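You operate a simulated robot arm through the tools that you are given. There is no shell and no other tool.

The job below is to be done with a simulated robot arm. You get a single attempt, and the scene is never put back.

## Task
Hook the hose up to the washer tap and start the wash.
Fine: screw the hose home first; turn that tap open, a quarter turn; switch the washer on and press start once.

It is judged by the outcome, as a careful person would: the job done as asked, and still so three seconds after it is handed in. It fails if anything else is knocked over, pushed out of place, dropped, spilled or broken.

## Robot
A 6-joint arm with a three-finger gripper, fixed in place. Base frame: the origin is at the foot of the arm, x ahead of it, y to its left, z up. Units: cm, degrees, N and s.
Its first joint turns from -166.0 to 166.0 degrees. Payload 4.89 kg.
The tool frame sits at the grasp point between the pads (the TCP): z along the fingers, y along the line on which they close. The tips reach 3 cm beyond it. Largest opening 16.4 cm; the body of the gripper starts 12.5 cm behind the TCP.
Orientation is that of the tool frame in the base frame, as [roll, pitch, yaw] about the fixed x, y, z axes, in that order (R = Rz(yaw) Ry(pitch) Rx(roll)). With the fingers straight down and closing along the base's y, the tool's x points along the base's -x, its y along +y and its z along -z.

## Interface
- The arm moves only by the tool arm_command. Its argument "steps" is a list that holds one entry, the list of rows, each a list of 7 numbers: the shift along the base's x, y, z in units of 20 mm (1.0 is 20 mm), then the turn, a rotation vector about the base's x, y, z in units of 4 degrees (1.0 is 4 degrees), then the closure in counts, from 0 (fully open) to 255 (shut). In form: [[[tx, ty, tz, wx, wy, wz, jaw], ...]]. A call has 1 to 20 rows; each row shifts and turns the commanded pose from where the row before left it. A call with a number of a shift or a turn outside -1 to 1 is refused whole. Rows are played at 5 a second. More than 5 cm and 8.6 degrees between two rows, or a gripper value outside its range, and nothing of the call is played. Where a pose cannot be reached the arm comes as near as it can. A force on the tool above 40 N (or 10 N above the force at the start of the call, whichever is more), or a blocked arm, ends the call early, and 0.2 s more pass. Each finger travels about 10.8 cm/s and halts on what it meets, pressing with about 29 N; the grip force reading is that of the motor and also rises with nothing between the fingers. The clock runs only during rows and for 0.2 s after the last one: add rows that do not move to give the fingers time. It gives the time, the measured TCP pose, the force on the tool (base axes), the opening and the grip force at its end, in the units of the frame above (readings bear some noise), with the torque about the TCP (base axes, N m) and any sound that the robot's microphone picked up, and new pictures: "show" is both (left out), scene, wrist or none.
- Cameras (640 x 400 px; columns grow to the right, rows downward): "scene" is fixed at [40.97, -50.41, 157.75]; the picture's right is [-0.93, 0.36, 0.00], its down [0.31, 0.81, -0.49] and it looks along [-0.18, -0.46, -0.87] (base axes); focal length 214 px, centre (320, 200). "wrist" rides on the gripper at [7.6, -0.2, -15.2] in the tool frame; the picture's right is [0.02, 1.00, 0.00], its down [-0.88, 0.02, -0.47] and it looks along [-0.47, 0.01, 0.88] (tool axes); focal length 247 px, centre (320, 200). There is no depth. A picture from a camera that has moved, and an enlarged one, comes with that camera's place and axes in the base frame and with its lens. The place of the scene camera against the robot may be out by one fixed shift of up to 1.2 cm in any direction.
- slide_trunk(by): slides the trunk up (or, below 0, down) by that many cm; the arm rides with it, the base frame stays. It gives what a move gives, with no picture.
- enlarge(camera, box): a new picture of the part [left, top, right, bottom] of that camera's present view, enlarged. It takes no simulated time.
- hand_in(): hands the job in; it is judged then, once.

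Places have to be worked out from the pictures, the camera data and where the tool is seen. Open the gripper and draw the arm clear of the work before you hand the job in, unless the task says otherwise.

The tools are called after "Request:" as a command line: name --argument value ..., lists and objects as JSON in quotes. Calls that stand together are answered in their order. arm_command: Moves the arm, as the interface text tells. Its arguments: {"type":"object","properties":{"steps":{"type":"array","items":{"type":"array","items":{"type":"array","items":{"type":"number"}}}},"show":{"type":"string","enum":["both","scene","wrist","none"]}},"required":["steps"]} The other tools are called the same way: slide_trunk (by) slides the trunk up or down; enlarge (camera, box) takes an enlarged picture of a part of a camera's view; hand_in () hands the job in.

At the start:

```text
time_s: 0.0
ee_pos: [20.5, -65.27, 129.16]
tcp_rot: [-180.0, 0.1, -180.0]
wrist_force: [-0.6, -0.5, 0.7]
moment: [0.01, 0.01, 0.0]
finger_gap: 16.42
grasp_force: 0.0
trunk travel left (down, up): [-25.0, 14.0]
```

scene: 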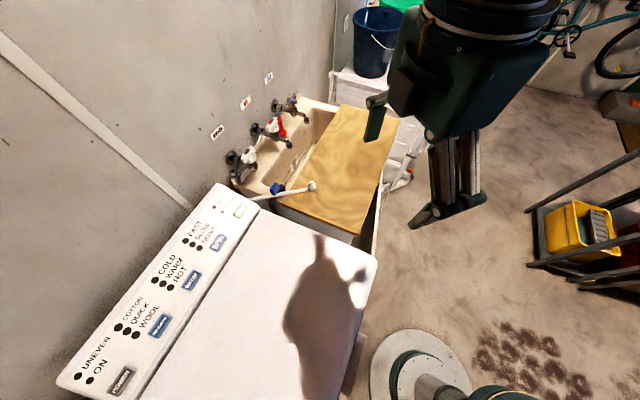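
wrist: 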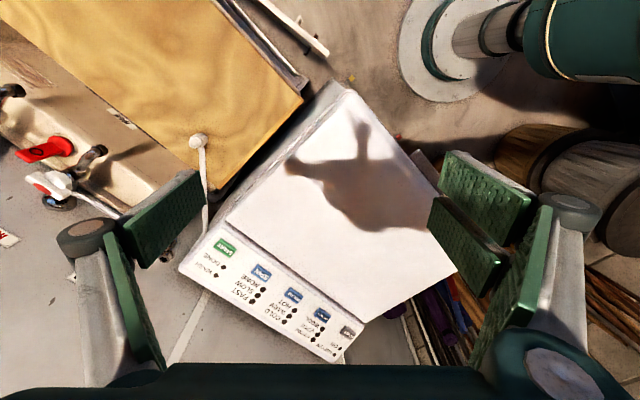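

The scene shows a washer with a control panel, three taps over a tub, and a hose end lying on a board. I'll enlarge the taps, hose, and panel to see them properly.

Request:
enlarge --camera "scene" --box '[200, 60, 360, 220]'

Request:
enlarge --camera "scene" --box '[50, 180, 270, 400]'

Request:
enlarge --camera "wrist" --box '[0, 60, 260, 260]'

Request:
enlarge --camera "wrist" --box '[180, 220, 380, 370]'

```text
2.50 times, centred on (280, 140) of scene
camera zoom: at [40.97, -50.41, 157.75], right [-0.93, 0.36, 0.0], down [0.31, 0.81, -0.49], along [-0.18, -0.46, -0.87], focal length 536 px, centre (420, 350)
```

zoom: 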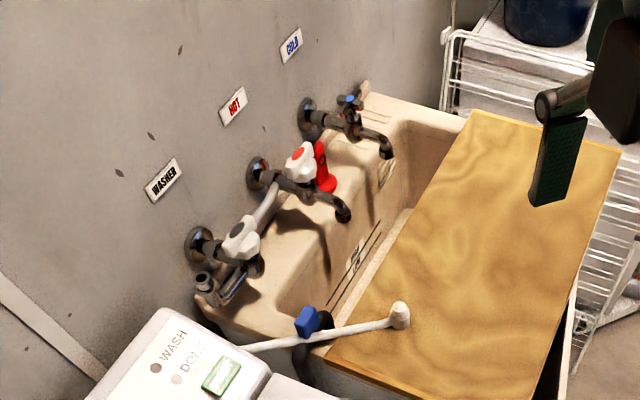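

```text
1.82 times, centred on (160, 290) of scene
camera zoom: at [40.97, -50.41, 157.75], right [-0.93, 0.36, 0.0], down [0.31, 0.81, -0.49], along [-0.18, -0.46, -0.87], focal length 390 px, centre (611, 36)
```

zoom: 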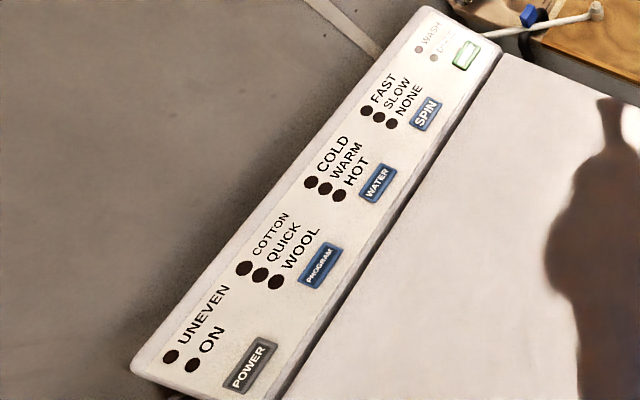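

```text
2.00 times, centred on (130, 160) of wrist
camera zoom: at [12.92, -65.36, 144.33], right [-0.02, 1.0, 0.0], down [0.88, 0.02, 0.47], along [0.47, 0.01, -0.88], focal length 494 px, centre (700, 280)
```

zoom: 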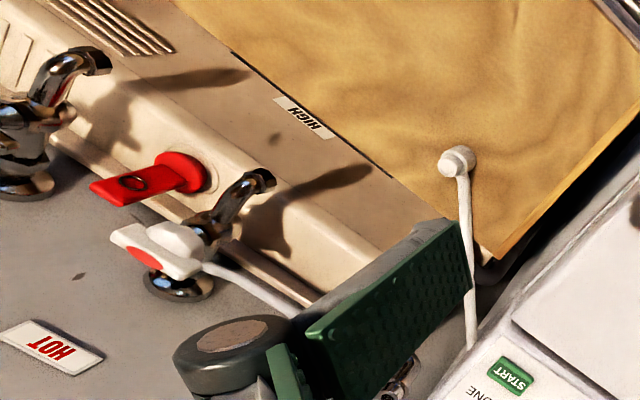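

```text
2.67 times, centred on (280, 295) of wrist
camera zoom: at [12.92, -65.36, 144.33], right [-0.02, 1.0, 0.0], down [0.88, 0.02, 0.47], along [0.47, 0.01, -0.88], focal length 659 px, centre (427, -53)
```

zoom: 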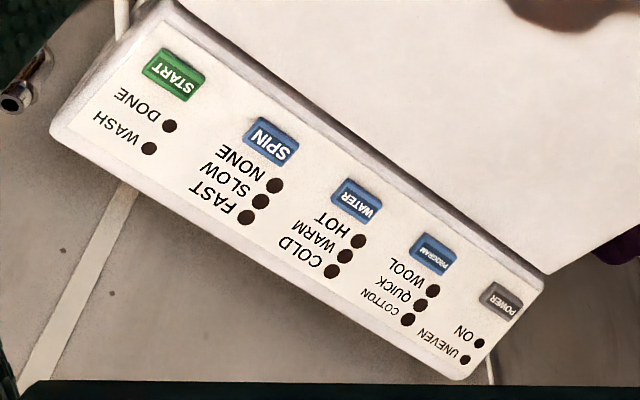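

Triangulating both views, I put the hose end near (28,-93,89), the washer tap near (46,-108,99), START near (54,-89,95.5) and POWER near (84,-55,98). I'll yaw the gripper to face the wall, staying high, so the wrist camera can see the washer tap and hose.

Request:
arm_command --steps '[[[0, 0, 0, 0, 0, -1, 0], [0, 0, 0, 0, 0, -1, 0], [0, 0, 0, 0, 0, -1, 0], [0, 0, 0, 0, 0, -1, 0], [0, 0, 0, 0, 0, -1, 0], [0, 0, 0, 0, 0, -1, 0], [0, 0, 0, 0, 0, -1, 0], [0, 0, 0, 0, 0, -1, 0], [0, 0, 0, 0, 0, -1, 0], [0, 0, 0, 0, 0, -1, 0], [0, 0, 0, 0, 0, -0.5, 0], [0, 0, 0, 0, 0, 0, 0]]]'

```text
time_s: 2.6
ee_pos: [20.52, -65.24, 129.1]
tcp_rot: [-180.0, 0.0, 138.0]
wrist_force: [-0.4, -0.6, -0.1]
moment: [-0.03, 0.02, 0.01]
finger_gap: 16.37
grasp_force: 0.2
trunk travel left (down, up): [-25.0, 14.0]
camera wrist: at [14.77, -60.18, 144.29], right [0.65, 0.76, 0.0], down [0.67, -0.58, 0.47], along [0.36, -0.31, -0.88], focal length 247 px, centre (320, 200)
```

scene: 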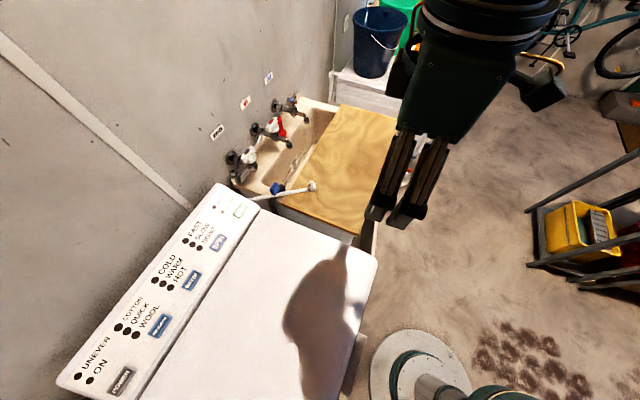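
wrist: 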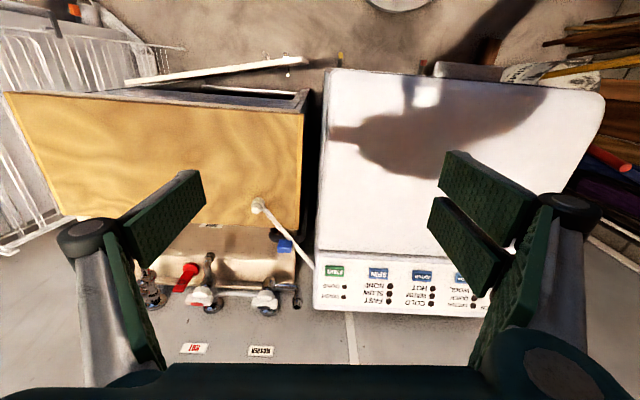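

The wall and tap row are now aligned with the view. I'll enlarge the tap and hose area.

Request:
enlarge --camera "wrist" --box '[170, 180, 330, 340]'

Request:
enlarge --camera "scene" --box '[215, 135, 325, 215]'

```text
2.50 times, centred on (250, 260) of wrist
camera zoom: at [14.77, -60.18, 144.29], right [0.65, 0.76, 0.0], down [0.67, -0.58, 0.47], along [0.36, -0.31, -0.88], focal length 617 px, centre (495, 50)
```

zoom: 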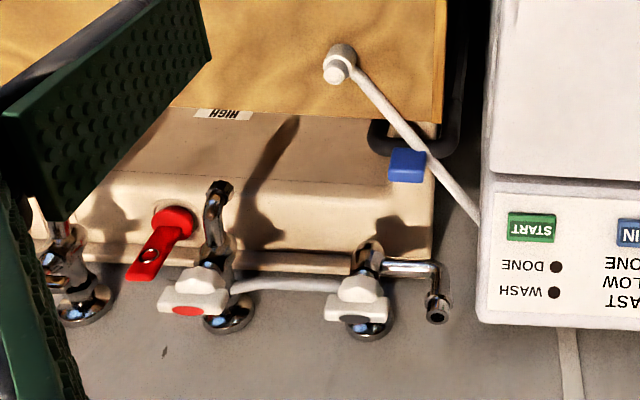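

```text
5.00 times, centred on (270, 175) of scene
camera zoom: at [40.97, -50.41, 157.75], right [-0.93, 0.36, 0.0], down [0.31, 0.81, -0.49], along [-0.18, -0.46, -0.87], focal length 1072 px, centre (570, 325)
```

zoom: 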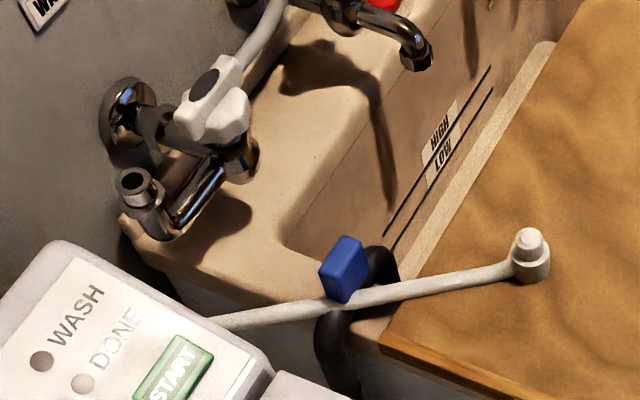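

The tap's outlet is an upturned threaded elbow near (52,-100.5,101), pointing up. The hose end stands on the board with the hose leaving sideways. I'll move closer over the hose end for a better look.

Request:
arm_command --steps '[[[0.19, -0.94, -0.94, 0, 0, 0, 0], [0.19, -0.94, -0.94, 0, 0, 0, 0], [0.19, -0.94, -0.94, 0, 0, 0, 0], [0.19, -0.94, -0.94, 0, 0, 0, 0], [0.19, -0.94, -0.94, 0, 0, 0, 0], [0.19, -0.94, -0.94, 0, 0, 0, 0], [0.19, -0.94, -0.94, 0, 0, 0, 0], [0.19, -0.94, -0.94, 0, 0, 0, 0], [0, 0, 0, 0, 0, 0, 0]]]'

Request:
enlarge --camera "wrist" --box '[220, 120, 420, 280]'

```text
time_s: 4.6
ee_pos: [23.69, -80.49, 114.02]
tcp_rot: [180.0, 0.0, 138.0]
wrist_force: [-0.4, -1.2, -0.6]
moment: [0.16, 0.02, 0.0]
finger_gap: 16.39
grasp_force: 0.1
trunk travel left (down, up): [-25.0, 14.0]
camera wrist: at [17.84, -75.46, 129.26], right [0.65, 0.76, 0.0], down [0.67, -0.58, 0.47], along [0.36, -0.31, -0.88], focal length 247 px, centre (320, 200)
```

scene: 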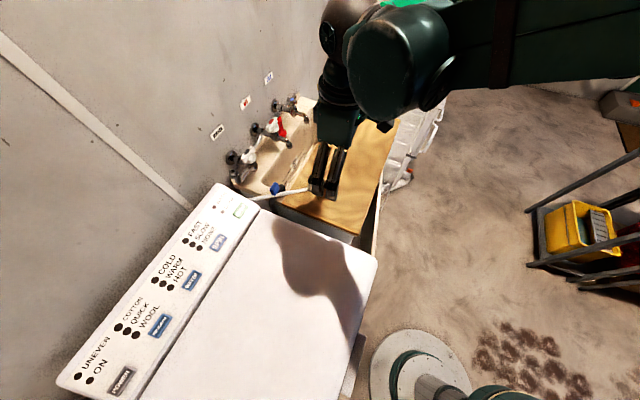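
wrist: 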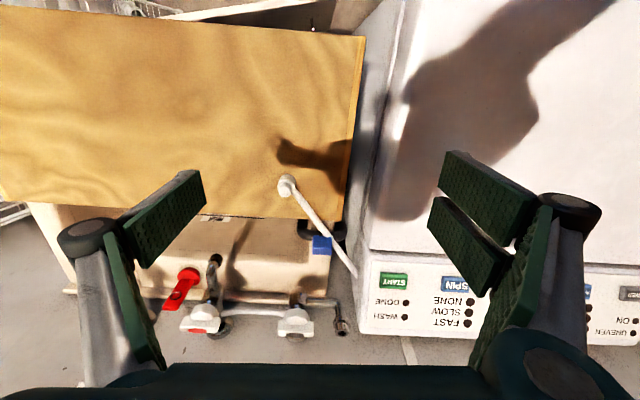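

```text
2.50 times, centred on (320, 200) of wrist
camera zoom: at [17.84, -75.46, 129.26], right [0.65, 0.76, 0.0], down [0.67, -0.58, 0.47], along [0.36, -0.31, -0.88], focal length 617 px, centre (320, 200)
```

zoom: 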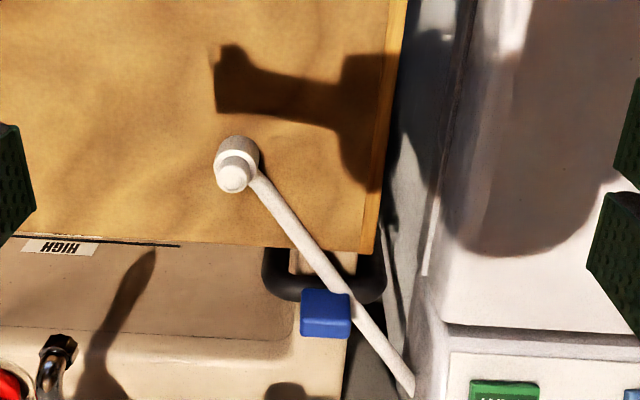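

The hose end stands upright on the board with the hose leaving toward the washer. I'll zoom in further on the fitting, the tap and the outlet.

Request:
enlarge --camera "wrist" --box '[265, 160, 325, 210]'

Request:
enlarge --camera "wrist" --box '[260, 230, 360, 350]'

```text
8.00 times, centred on (295, 185) of wrist
camera zoom: at [17.84, -75.46, 129.26], right [0.65, 0.76, 0.0], down [0.67, -0.58, 0.47], along [0.36, -0.31, -0.88], focal length 1976 px, centre (520, 320)
```

zoom: 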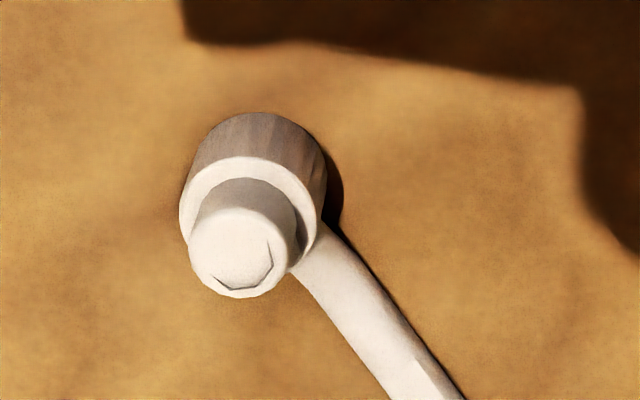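

```text
3.33 times, centred on (310, 290) of wrist
camera zoom: at [17.84, -75.46, 129.26], right [0.65, 0.76, 0.0], down [0.67, -0.58, 0.47], along [0.36, -0.31, -0.88], focal length 823 px, centre (353, -100)
```

zoom: 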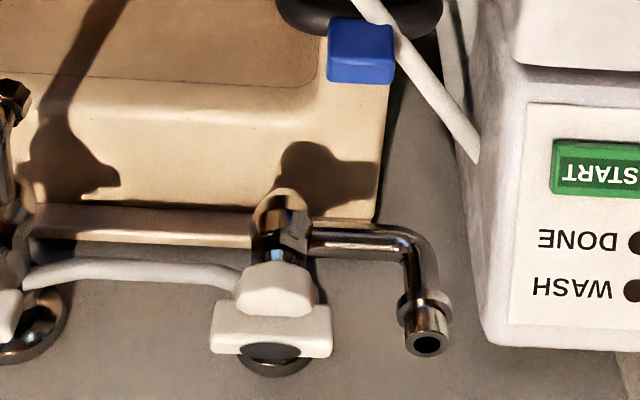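

The fitting has a ribbed nut (about 3 cm across) below a smaller stub. The outlet's open end points up, roughly 9 cm from the wall. Before grasping anything, I'll test whether the tool-down pose reaches above the outlet at a safe height.

Request:
arm_command --steps '[[[0, 0, 1, 0, 0, 0, 0], [0, 0, 1, 0, 0, 0, 0], [0.95, -0.52, 0.2, 0, 0, 0, 0], [0.95, -0.52, 0, 0, 0, 0, 0], [0.95, -0.52, 0, 0, 0, 0, 0], [0.95, -0.52, 0, 0, 0, 0, 0], [0.95, -0.52, 0, 0, 0, 0, 0], [0.95, -0.52, 0, 0, 0, 0, 0], [0.95, -0.52, 0, 0, 0, 0, 0], [0.95, -0.52, 0, 0, 0, 0, 0], [0.95, -0.52, 0, 0, 0, 0, 0], [0.95, -0.52, 0, 0, 0, 0, 0], [0.95, -0.52, 0, 0, 0, 0, 0], [0, 0, 0, 0, 0, 0, 0]]]'

```text
time_s: 7.6
ee_pos: [44.79, -91.63, 118.52]
tcp_rot: [180.0, -0.1, 138.0]
wrist_force: [0.5, 0.1, 0.4]
moment: [0.03, 0.04, -0.01]
finger_gap: 16.41
grasp_force: 0.1
trunk travel left (down, up): [-25.0, 14.0]
camera wrist: at [38.92, -86.59, 133.75], right [0.65, 0.76, 0.0], down [0.67, -0.57, 0.47], along [0.36, -0.31, -0.88], focal length 247 px, centre (320, 200)
```

scene: 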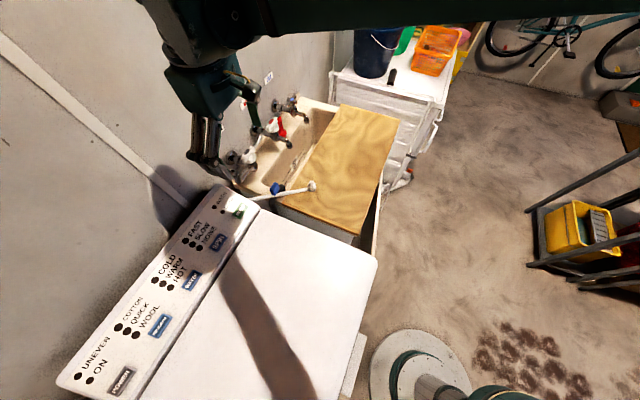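
wrist: 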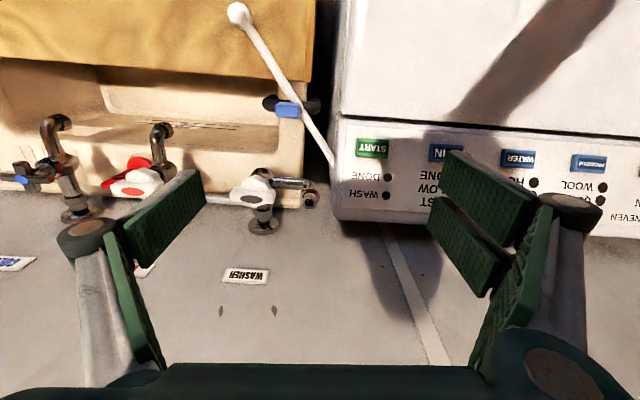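

Radius 102 is fine at this height. I'll zoom on the tap from here, then continue outwards.

Request:
enlarge --camera "wrist" --box '[215, 140, 345, 250]'

Request:
arm_command --steps '[[[0.8, -0.9, 0, 0, 0, 0, 0], [0.8, -0.9, 0, 0, 0, 0, 0], [0.8, -0.9, 0, 0, 0, 0, 0], [0.8, -0.9, 0, 0, 0, 0, 0], [0.4, -0.7, 0, 0, 0, 0, 0], [0, 0, 0, 0, 0, 0, 0]]]'

```text
3.64 times, centred on (280, 195) of wrist
camera zoom: at [38.92, -86.59, 133.75], right [0.65, 0.76, 0.0], down [0.67, -0.57, 0.47], along [0.36, -0.31, -0.88], focal length 898 px, centre (466, 218)
```

zoom: 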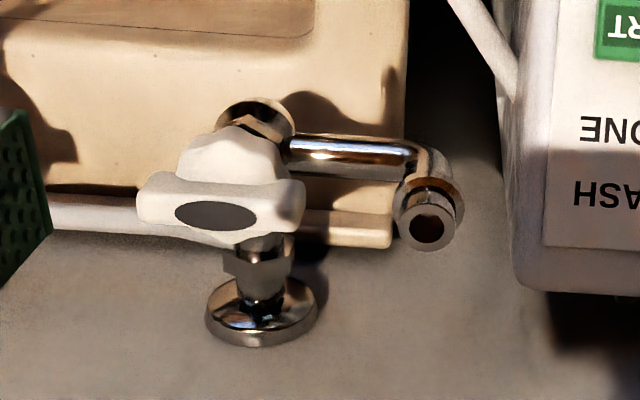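

```text
time_s: 9.0
ee_pos: [51.73, -100.14, 118.45]
tcp_rot: [180.0, 0.0, 138.0]
wrist_force: [0.0, -1.3, -0.9]
moment: [0.08, 0.04, 0.0]
finger_gap: 16.4
grasp_force: 0.0
trunk travel left (down, up): [-25.0, 14.0]
camera wrist: at [45.97, -95.15, 133.64], right [0.65, 0.76, 0.0], down [0.67, -0.58, 0.47], along [0.36, -0.31, -0.88], focal length 247 px, centre (320, 200)
```

scene: 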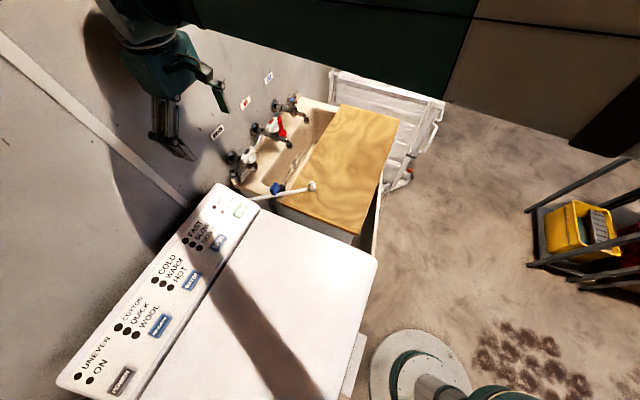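
wrist: 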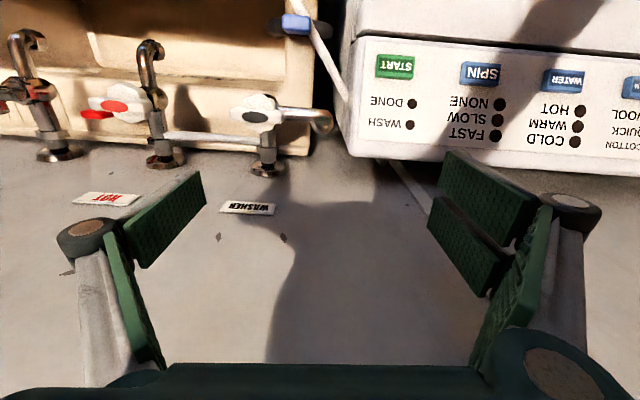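

The tool-down pose reaches above the outlet. I'll zoom on the tap from this nearly vertical viewpoint.

Request:
enlarge --camera "wrist" --box '[220, 70, 340, 190]'

Request:
enlarge --camera "scene" --box '[218, 138, 288, 198]'

```text
3.33 times, centred on (280, 130) of wrist
camera zoom: at [45.97, -95.15, 133.64], right [0.65, 0.76, 0.0], down [0.67, -0.58, 0.47], along [0.36, -0.31, -0.88], focal length 823 px, centre (453, 433)
```

zoom: 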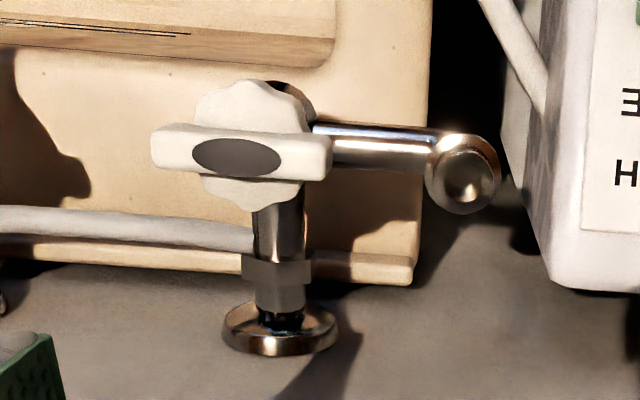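

```text
6.67 times, centred on (253, 168) of scene
camera zoom: at [40.97, -50.41, 157.75], right [-0.93, 0.36, 0.0], down [0.31, 0.81, -0.49], along [-0.18, -0.46, -0.87], focal length 1430 px, centre (767, 413)
```

zoom: 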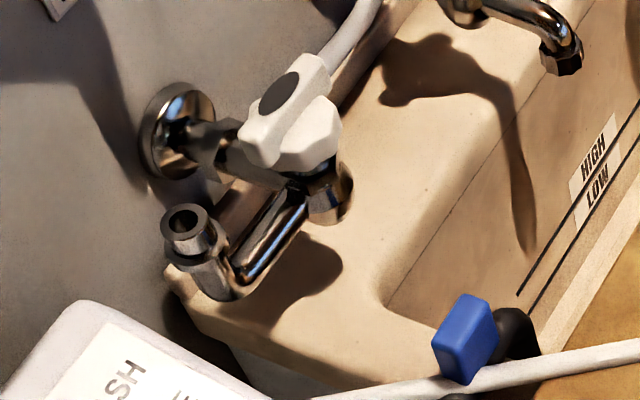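

The tap knob is a vertical-axis knob with a grip bar on top lying parallel to the wall, and its index disc is at about (44.8,-104,104). The outlet rim is at about (51.8,-99.9,101.1). I'll close the fingers and test the reach lower down above the outlet, stopping with the tips about 3 cm clear.

Request:
arm_command --steps '[[[0, 0, 0, 0, 0, 0, 255], [0, 0, 0, 0, 0, 0, 255], [0, 0, 0, 0, 0, 0, 255], [0, 0, 0, 0, 0, 0, 255], [0, 0, -1, 0, 0, 0, 255], [0, 0, -1, 0, 0, 0, 255], [0, 0, -1, 0, 0, 0, 255], [0, 0, -1, 0, 0, 0, 255], [0, 0, -1, 0, 0, 0, 255], [0, 0, -0.6, 0, 0, 0, 255], [0, 0, 0, 0, 0, 0, 255]]]'

```text
time_s: 11.4
ee_pos: [51.72, -100.29, 107.33]
tcp_rot: [-180.0, 0.0, 138.0]
wrist_force: [-0.7, 0.6, -0.2]
moment: [0.0, 0.02, -0.02]
finger_gap: 0.01
grasp_force: 28.9
trunk travel left (down, up): [-25.0, 14.0]
camera wrist: at [45.88, -95.28, 122.5], right [0.65, 0.76, 0.0], down [0.67, -0.57, 0.47], along [0.36, -0.31, -0.88], focal length 247 px, centre (320, 200)
```

scene: 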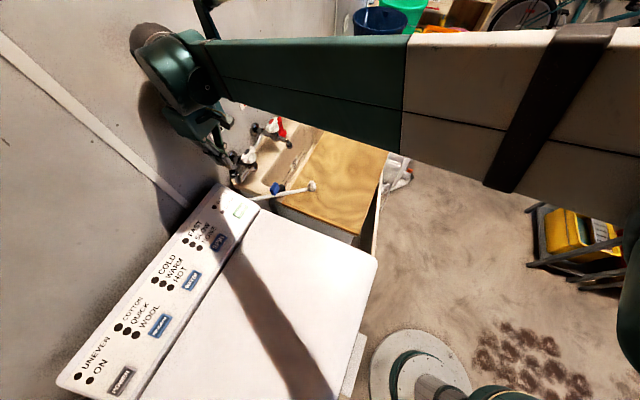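
wrist: 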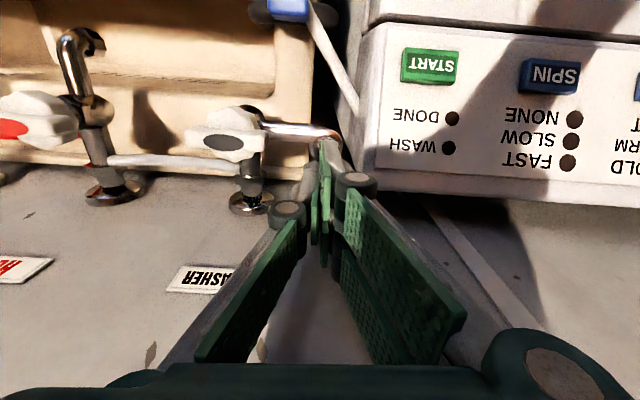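

The reach is fine at this height too. Now I'll rise, go back over the hose end, yaw so the fingers close across the hose direction (yaw ~172), and open to about 7 cm.

Request:
arm_command --steps '[[[0, 0, 1, 0, 0, 0, 255], [0, 0, 1, 0, 0, 0, 255], [0, 0, 1, 0, 0, 0, 255], [0, 0, 1, 0, 0, 0, 255], [0, 0, 1, 0, 0, 0, 255], [-0.95, 0.373, 0, 0, 0, 0.654, 255], [-0.95, 0.373, 0, 0, 0, 0.654, 255], [-0.95, 0.373, 0, 0, 0, 0.654, 255], [-0.95, 0.373, 0, 0, 0, 0.654, 255], [-0.95, 0.373, 0, 0, 0, 0.654, 200], [-0.95, 0.373, 0, 0, 0, 0.654, 140], [-0.95, 0.373, 0, 0, 0, 0.654, 140], [-0.95, 0.373, 0, 0, 0, 0.654, 140], [-0.95, 0.373, 0, 0, 0, 0.654, 140], [-0.95, 0.373, 0, 0, 0, 0.654, 140], [-0.95, 0.373, 0, 0, 0, 0.654, 140], [-0.95, 0.373, 0, 0, 0, 0.654, 140], [-0.95, 0.373, 0, 0, 0, 0.654, 140], [0, 0, 0, 0, 0, 0, 140]]]'

Request:
enlarge --camera "wrist" --box '[260, 120, 380, 220]'

```text
time_s: 15.4
ee_pos: [26.97, -90.59, 117.24]
tcp_rot: [-180.0, 0.1, 172.1]
wrist_force: [-1.2, 0.9, 0.7]
moment: [0.01, -0.03, 0.03]
finger_gap: 7.42
grasp_force: 0.0
trunk travel left (down, up): [-25.0, 14.0]
camera wrist: at [19.33, -89.68, 132.37], right [0.12, 0.99, 0.0], down [0.88, -0.1, 0.47], along [0.47, -0.05, -0.88], focal length 247 px, centre (320, 200)
```

scene: 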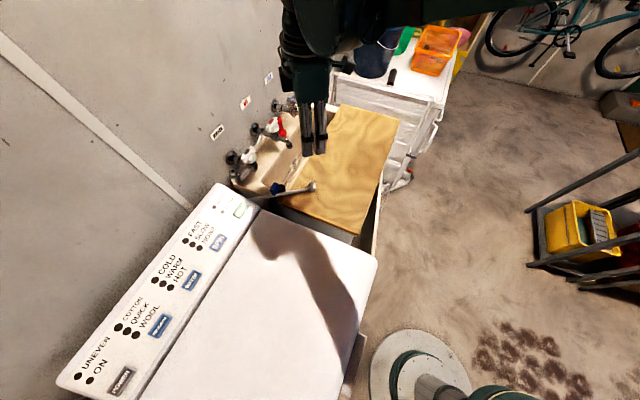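
wrist: 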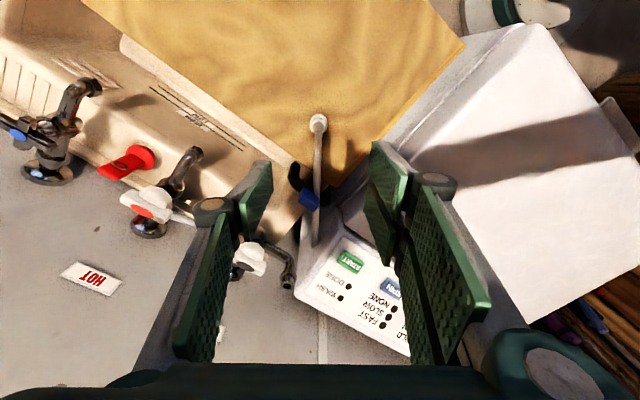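

```text
4.00 times, centred on (320, 170) of wrist
camera zoom: at [19.33, -89.68, 132.37], right [0.12, 0.99, 0.0], down [0.88, -0.1, 0.47], along [0.47, -0.05, -0.88], focal length 988 px, centre (320, 320)
```

zoom: 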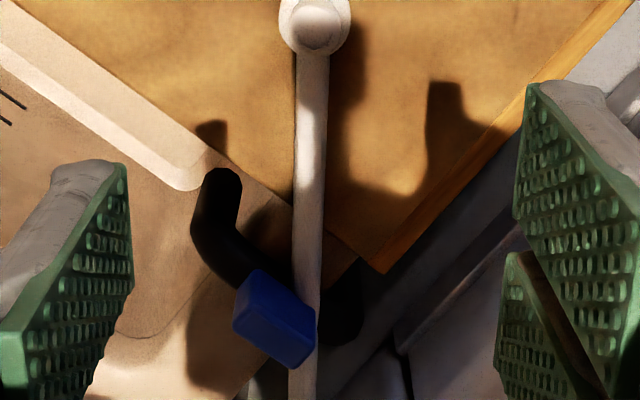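

The hose lies neatly along the tool's x axis, and the stub comes out at (27.1,-90.7,94.7), matching my estimate. I'll descend part-way and verify.

Request:
arm_command --steps '[[[0, 0, -1, 0, 0, 0, 140], [0, 0, -1, 0, 0, 0, 140], [0, 0, -1, 0, 0, 0, 140], [0, 0, -1, 0, 0, 0, 140], [0, 0, -1, 0, 0, 0, 140], [0, 0, -1, 0, 0, 0, 140], [0, 0, -1, 0, 0, 0, 140], [0, 0, 0, 0, 0, 0, 140]]]'

Request:
enlarge --camera "wrist" --box '[260, 120, 380, 220]'

```text
time_s: 17.2
ee_pos: [27.24, -90.73, 103.05]
tcp_rot: [-180.0, 0.0, 172.1]
wrist_force: [0.4, -0.1, -0.2]
moment: [0.03, 0.0, -0.03]
finger_gap: 7.38
grasp_force: 0.0
trunk travel left (down, up): [-25.0, 14.0]
camera wrist: at [19.54, -89.73, 118.31], right [0.12, 0.99, 0.0], down [0.88, -0.1, 0.47], along [0.47, -0.06, -0.88], focal length 247 px, centre (320, 200)
```

scene: 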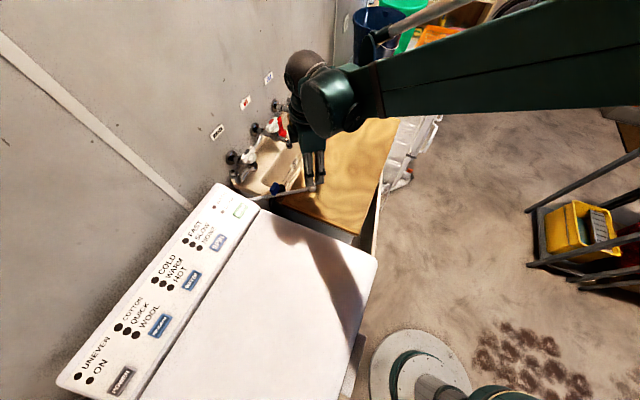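
wrist: 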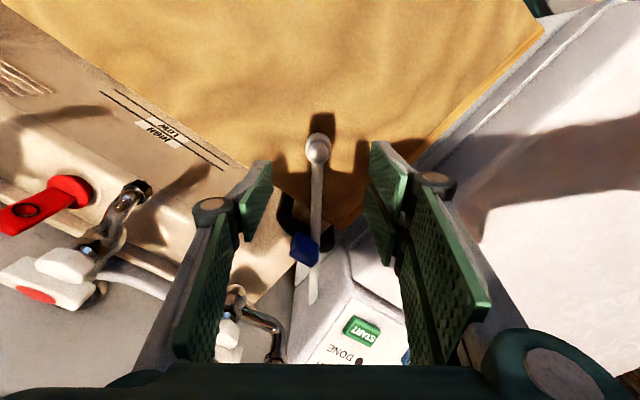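

```text
4.00 times, centred on (320, 170) of wrist
camera zoom: at [19.54, -89.73, 118.31], right [0.12, 0.99, 0.0], down [0.88, -0.1, 0.47], along [0.47, -0.06, -0.88], focal length 988 px, centre (320, 320)
```

zoom: 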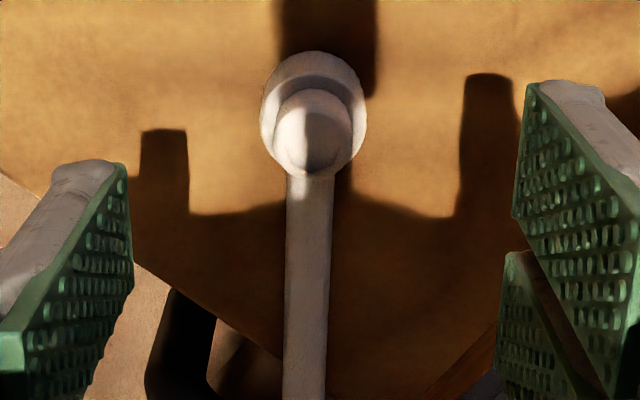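

The stub centre comes out at (27.0,-90.87). I'll nudge slightly in y, lower to TCP z≈95 so the tips sit beside the nut just above the board, and check forces before closing.

Request:
arm_command --steps '[[[-0.1, -0.07, -1, 0, 0, 0, 140], [0, 0, -1, 0, 0, 0, 140], [0, 0, -1, 0, 0, 0, 140], [0, 0, -0.7, 0, 0, 0, 140], [0, 0, -0.25, 0, 0, 0, 140], [0, 0, 0, 0, 0, 0, 140]]]'

Request:
enlarge --camera "wrist" --box '[250, 120, 390, 240]'

Request:
enlarge --camera "scene" --box '[270, 140, 350, 210]'

```text
time_s: 18.6
ee_pos: [26.87, -90.75, 95.3]
tcp_rot: [-180.0, 0.0, 172.2]
wrist_force: [-0.2, 0.1, -0.1]
moment: [0.03, 0.0, 0.01]
finger_gap: 7.41
grasp_force: 0.0
trunk travel left (down, up): [-25.0, 14.0]
camera wrist: at [19.16, -89.8, 110.47], right [0.12, 0.99, 0.0], down [0.88, -0.1, 0.47], along [0.47, -0.06, -0.88], focal length 247 px, centre (320, 200)
```

scene: 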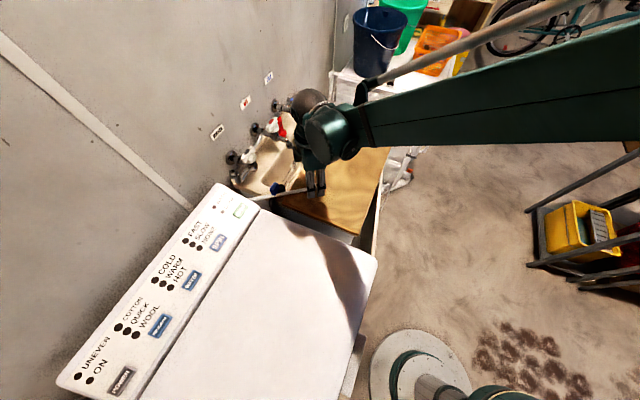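
wrist: 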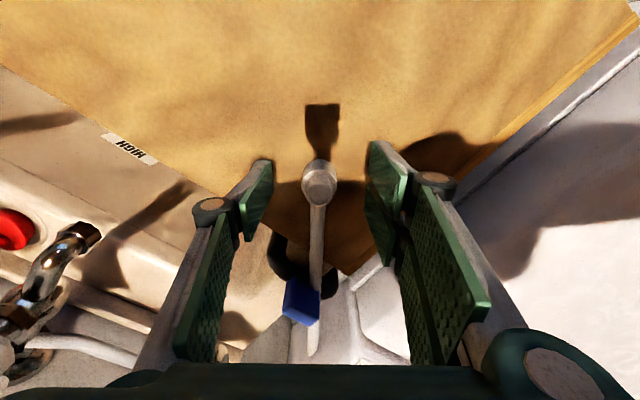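

```text
3.33 times, centred on (320, 180) of wrist
camera zoom: at [19.16, -89.8, 110.47], right [0.12, 0.99, 0.0], down [0.88, -0.1, 0.47], along [0.47, -0.06, -0.88], focal length 823 px, centre (320, 267)
```

zoom: 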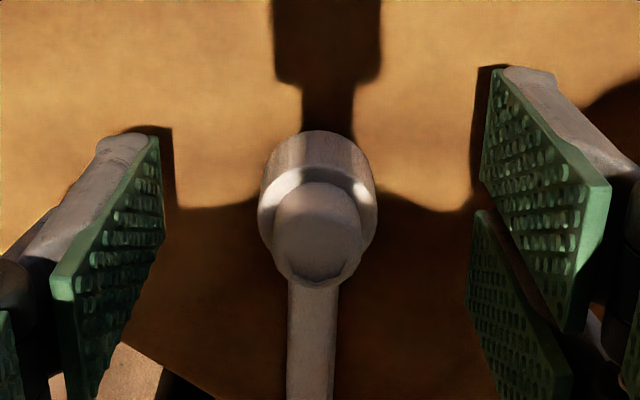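

```text
5.71 times, centred on (310, 175) of scene
camera zoom: at [40.97, -50.41, 157.75], right [-0.93, 0.36, 0.0], down [0.31, 0.81, -0.49], along [-0.18, -0.46, -0.87], focal length 1226 px, centre (377, 343)
```

zoom: 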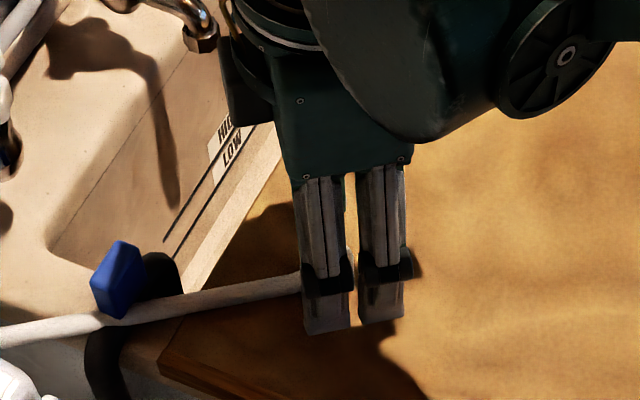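

The nut is centred between the fingers and there's no contact yet. I'll go down another 0.4 cm and close on the nut.

Request:
arm_command --steps '[[[0, 0, -0.2, 0, 0, 0, 140], [0, 0, 0, 0, 0, 0, 170], [0, 0, 0, 0, 0, 0, 200], [0, 0, 0, 0, 0, 0, 230], [0, 0, 0, 0, 0, 0, 255], [0, 0, 0, 0, 0, 0, 255], [0, 0, 0, 0, 0, 0, 255]]]'

Request:
enlarge --camera "wrist" --box '[250, 120, 390, 240]'

```text
time_s: 20.2
ee_pos: [26.87, -90.72, 94.97]
tcp_rot: [179.9, 0.1, 172.2]
wrist_force: [-0.3, 0.1, -0.2]
moment: [-0.03, 0.0, 0.02]
finger_gap: 2.83
grasp_force: 28.4
trunk travel left (down, up): [-25.0, 14.0]
camera wrist: at [19.2, -89.8, 110.12], right [0.12, 0.99, 0.0], down [0.88, -0.1, 0.47], along [0.47, -0.06, -0.88], focal length 247 px, centre (320, 200)
```

scene: 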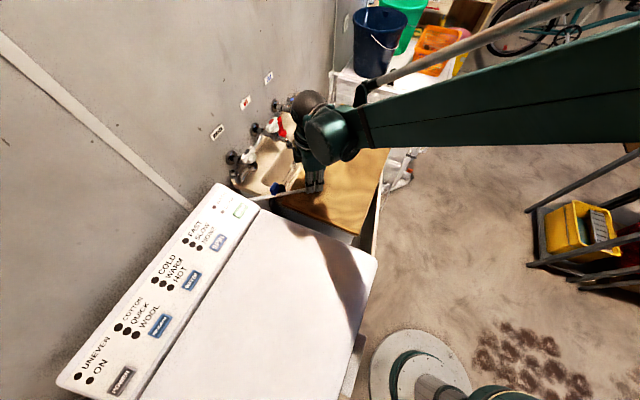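
wrist: 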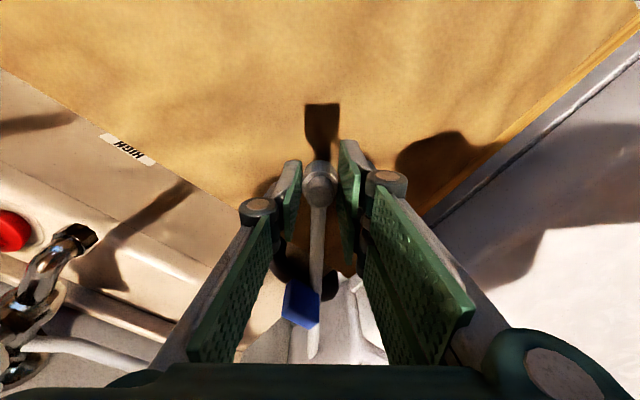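

```text
3.33 times, centred on (320, 180) of wrist
camera zoom: at [19.2, -89.8, 110.12], right [0.12, 0.99, 0.0], down [0.88, -0.1, 0.47], along [0.47, -0.06, -0.88], focal length 823 px, centre (320, 267)
```

zoom: 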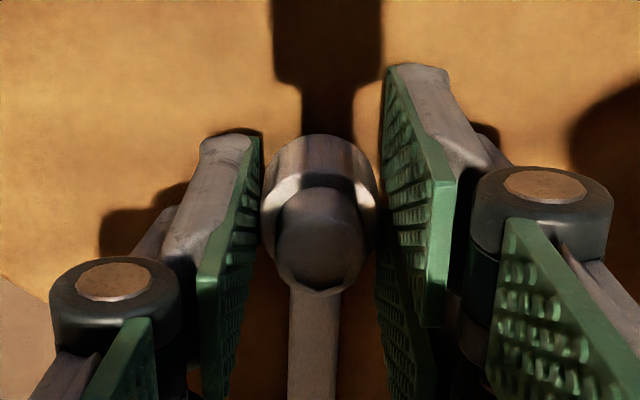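

Nut gripped at 2.83 cm. Lift gently 4 cm and look.

Request:
arm_command --steps '[[[0, 0, 0.5, 0, 0, 0, 255], [0, 0, 0.5, 0, 0, 0, 255], [0, 0, 0.5, 0, 0, 0, 255], [0, 0, 0.5, 0, 0, 0, 255], [0, 0, 0, 0, 0, 0, 255]]]'

Request:
enlarge --camera "scene" --box '[220, 130, 350, 220]'

Request:
enlarge --camera "wrist" --box '[250, 120, 390, 240]'

```text
time_s: 21.4
ee_pos: [26.69, -90.74, 99.09]
tcp_rot: [180.0, 0.1, 172.1]
wrist_force: [0.9, -0.3, -0.7]
moment: [-0.01, 0.01, 0.0]
finger_gap: 2.82
grasp_force: 29.0
trunk travel left (down, up): [-25.0, 14.0]
camera wrist: at [19.18, -89.85, 114.22], right [0.12, 0.99, 0.0], down [0.88, -0.1, 0.47], along [0.47, -0.06, -0.88], focal length 247 px, centre (320, 200)
```

scene: 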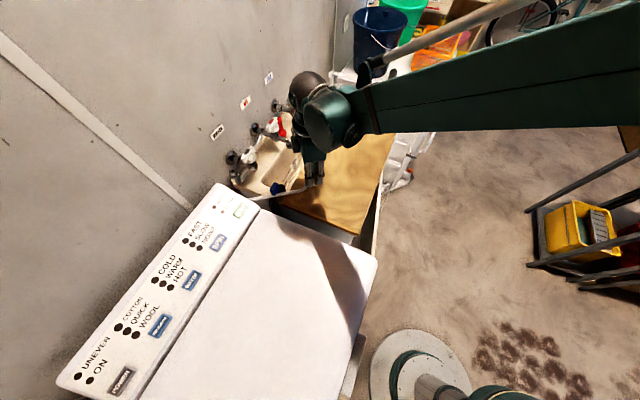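
wrist: 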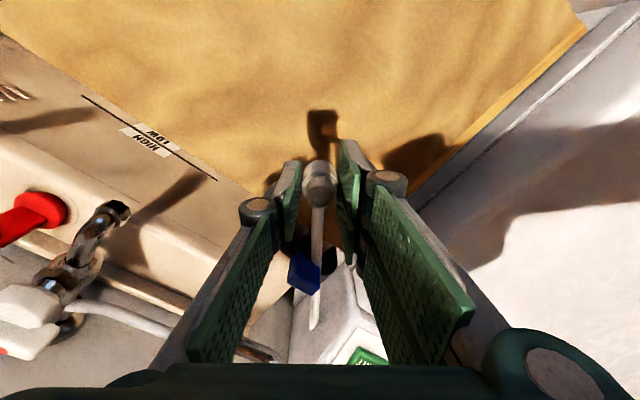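

```text
4.44 times, centred on (285, 175) of scene
camera zoom: at [40.97, -50.41, 157.75], right [-0.93, 0.36, 0.0], down [0.31, 0.81, -0.49], along [-0.18, -0.46, -0.87], focal length 953 px, centre (476, 311)
```

zoom: 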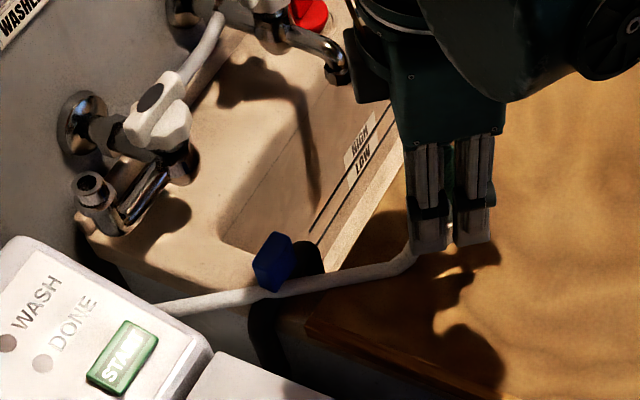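

```text
3.33 times, centred on (320, 180) of wrist
camera zoom: at [19.18, -89.85, 114.22], right [0.12, 0.99, 0.0], down [0.88, -0.1, 0.47], along [0.47, -0.06, -0.88], focal length 823 px, centre (320, 267)
```

zoom: 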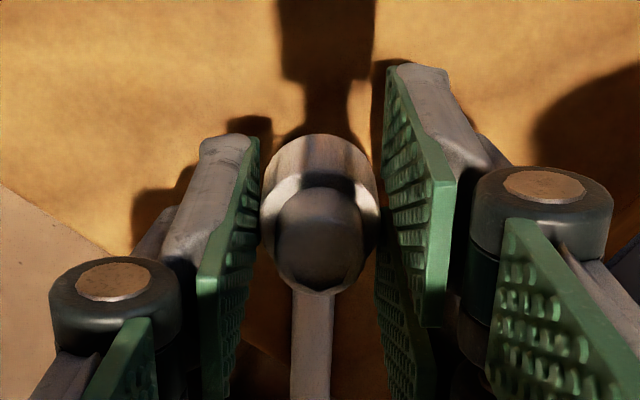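

The nut lifted cleanly and the hose follows like a soft tube. I'll raise it to clear the tap knob and carry it toward the outlet, stopping short to refine the alignment.

Request:
arm_command --steps '[[[0, 0, 1, 0, 0, 0, 255], [0, 0, 1, 0, 0, 0, 255], [0, 0, 1, 0, 0, 0, 255], [0, 0, 1, 0, 0, 0, 255], [0, 0, 1, 0, 0, 0, 255], [0, 0, 1, 0, 0, 0, 255], [0, 0, 0.7, 0, 0, 0, 255], [0.9, -0.3, 0, 0, 0, 0, 255], [0.9, -0.3, 0, 0, 0, 0, 255], [0.9, -0.3, 0, 0, 0, 0, 255], [0.9, -0.3, 0, 0, 0, 0, 255], [0.9, -0.3, 0, 0, 0, 0, 255], [0.9, -0.3, 0, 0, 0, 0, 255], [0.9, -0.3, 0, 0, 0, 0, 255], [0.9, -0.3, 0, 0, 0, 0, 255], [0.9, -0.3, 0, 0, 0, 0, 255], [0.9, -0.3, 0, 0, 0, 0, 255], [0, 0, 0, 0, 0, 0, 255]]]'

Request:
enlarge --camera "scene" --box '[190, 110, 320, 220]'

Request:
enlarge --camera "wrist" --box '[200, 120, 440, 360]'

```text
time_s: 25.2
ee_pos: [44.87, -96.65, 112.35]
tcp_rot: [-180.0, 0.0, 172.1]
wrist_force: [0.3, 0.2, -1.8]
moment: [-0.01, 0.08, 0.0]
finger_gap: 2.82
grasp_force: 28.5
trunk travel left (down, up): [-25.0, 14.0]
camera wrist: at [37.33, -95.79, 127.54], right [0.12, 0.99, 0.0], down [0.88, -0.1, 0.47], along [0.47, -0.06, -0.88], focal length 247 px, centre (320, 200)
```

scene: 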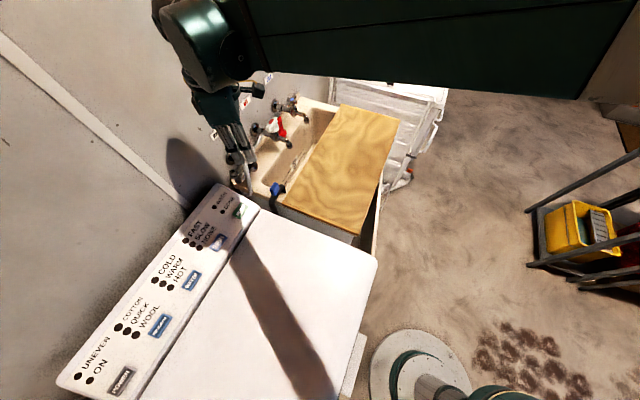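
wrist: 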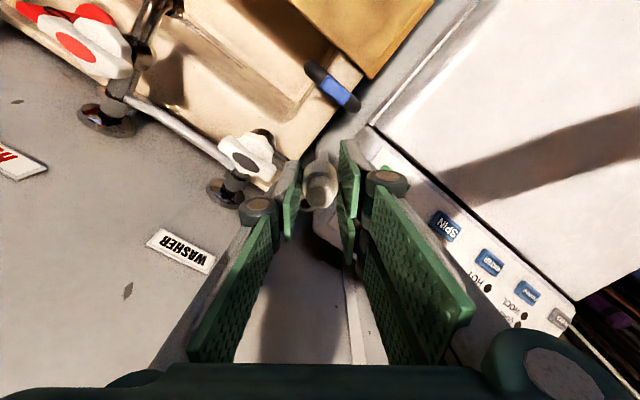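

```text
3.64 times, centred on (255, 165) of scene
camera zoom: at [40.97, -50.41, 157.75], right [-0.93, 0.36, 0.0], down [0.31, 0.81, -0.49], along [-0.18, -0.46, -0.87], focal length 780 px, centre (556, 327)
```

zoom: 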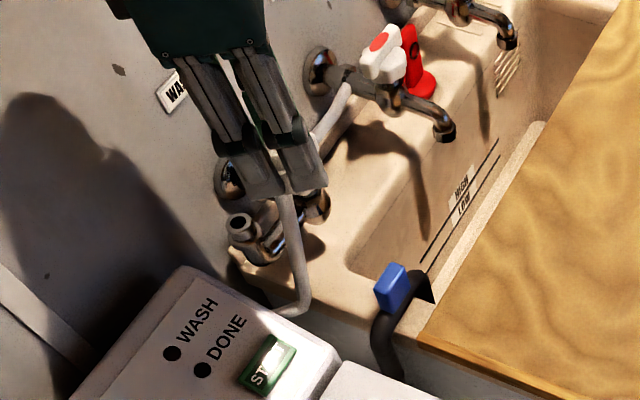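

```text
1.67 times, centred on (320, 240) of wrist
camera zoom: at [37.33, -95.79, 127.54], right [0.12, 0.99, 0.0], down [0.88, -0.1, 0.47], along [0.47, -0.06, -0.88], focal length 412 px, centre (320, 133)
```

zoom: 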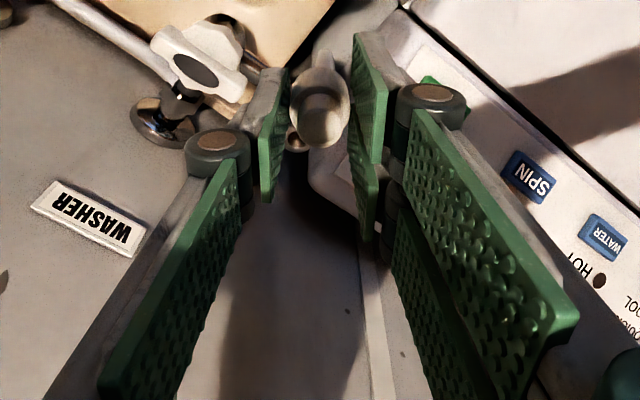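

The hose now hangs from the fitting straight down, so I need to see how the hose joins the fitting. I'll rotate the gripper clockwise about 80° here, in free air, so the scene camera can see between the fingers.

Request:
arm_command --steps '[[[0, 0, 0, 0, 0, -1, 255], [0, 0, 0, 0, 0, -1, 255], [0, 0, 0, 0, 0, -1, 255], [0, 0, 0, 0, 0, -1, 255], [0, 0, 0, 0, 0, -1, 255], [0, 0, 0, 0, 0, -1, 255], [0, 0, 0, 0, 0, -1, 255], [0, 0, 0, 0, 0, -1, 255], [0, 0, 0, 0, 0, -1, 255], [0, 0, 0, 0, 0, -1, 255], [0, 0, 0, 0, 0, -1, 255], [0, 0, 0, 0, 0, -1, 255], [0, 0, 0, 0, 0, -1, 255], [0, 0, 0, 0, 0, -1, 255], [0, 0, 0, 0, 0, -1, 255], [0, 0, 0, 0, 0, -1, 255], [0, 0, 0, 0, 0, -1, 255], [0, 0, 0, 0, 0, -1, 255], [0, 0, 0, 0, 0, 0, 255]]]'

Request:
enlarge --camera "scene" --box '[210, 130, 290, 220]'

Request:
enlarge --camera "wrist" --box '[220, 100, 420, 260]'

```text
time_s: 29.2
ee_pos: [44.82, -96.7, 112.5]
tcp_rot: [-179.9, 0.1, 100.0]
wrist_force: [0.6, -0.3, 0.0]
moment: [-0.02, -0.01, 0.03]
finger_gap: 2.85
grasp_force: 29.3
trunk travel left (down, up): [-25.0, 14.0]
camera wrist: at [43.36, -89.15, 127.61], right [0.98, 0.2, 0.0], down [0.17, -0.86, 0.47], along [0.09, -0.46, -0.88], focal length 247 px, centre (320, 200)
```

scene: 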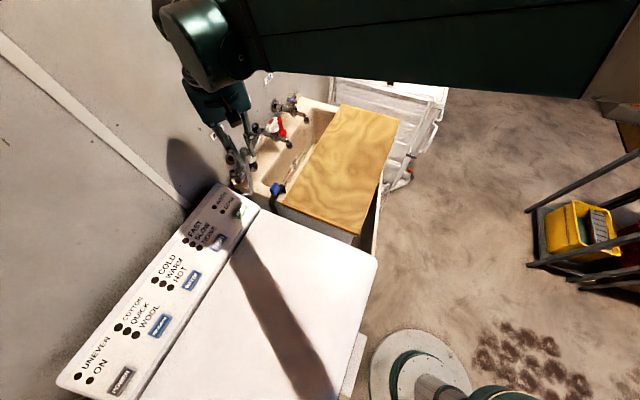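
wrist: 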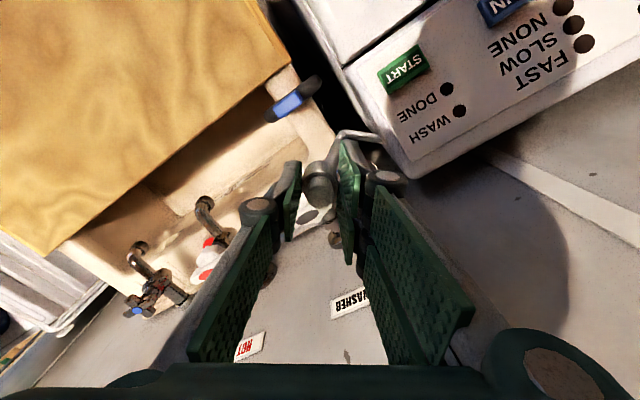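

```text
4.44 times, centred on (250, 175) of scene
camera zoom: at [40.97, -50.41, 157.75], right [-0.93, 0.36, 0.0], down [0.31, 0.81, -0.49], along [-0.18, -0.46, -0.87], focal length 953 px, centre (631, 311)
```

zoom: 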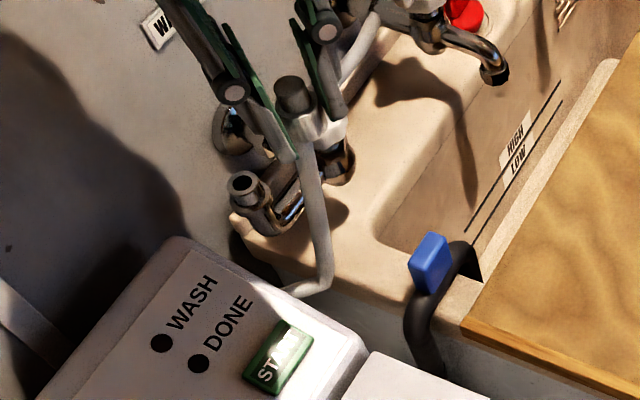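

```text
2.50 times, centred on (320, 180) of wrist
camera zoom: at [43.36, -89.15, 127.61], right [0.98, 0.2, 0.0], down [0.17, -0.86, 0.47], along [0.09, -0.46, -0.88], focal length 617 px, centre (320, 250)
```

zoom: 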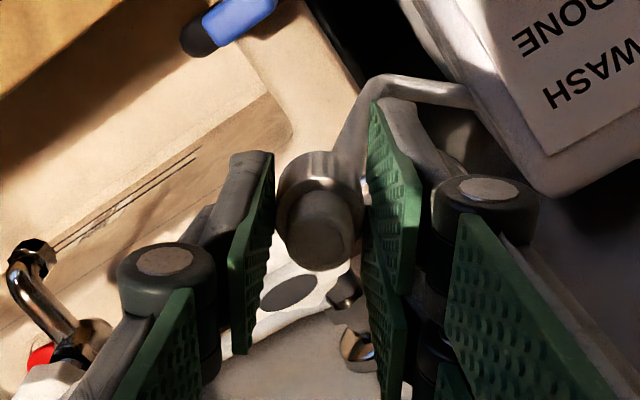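

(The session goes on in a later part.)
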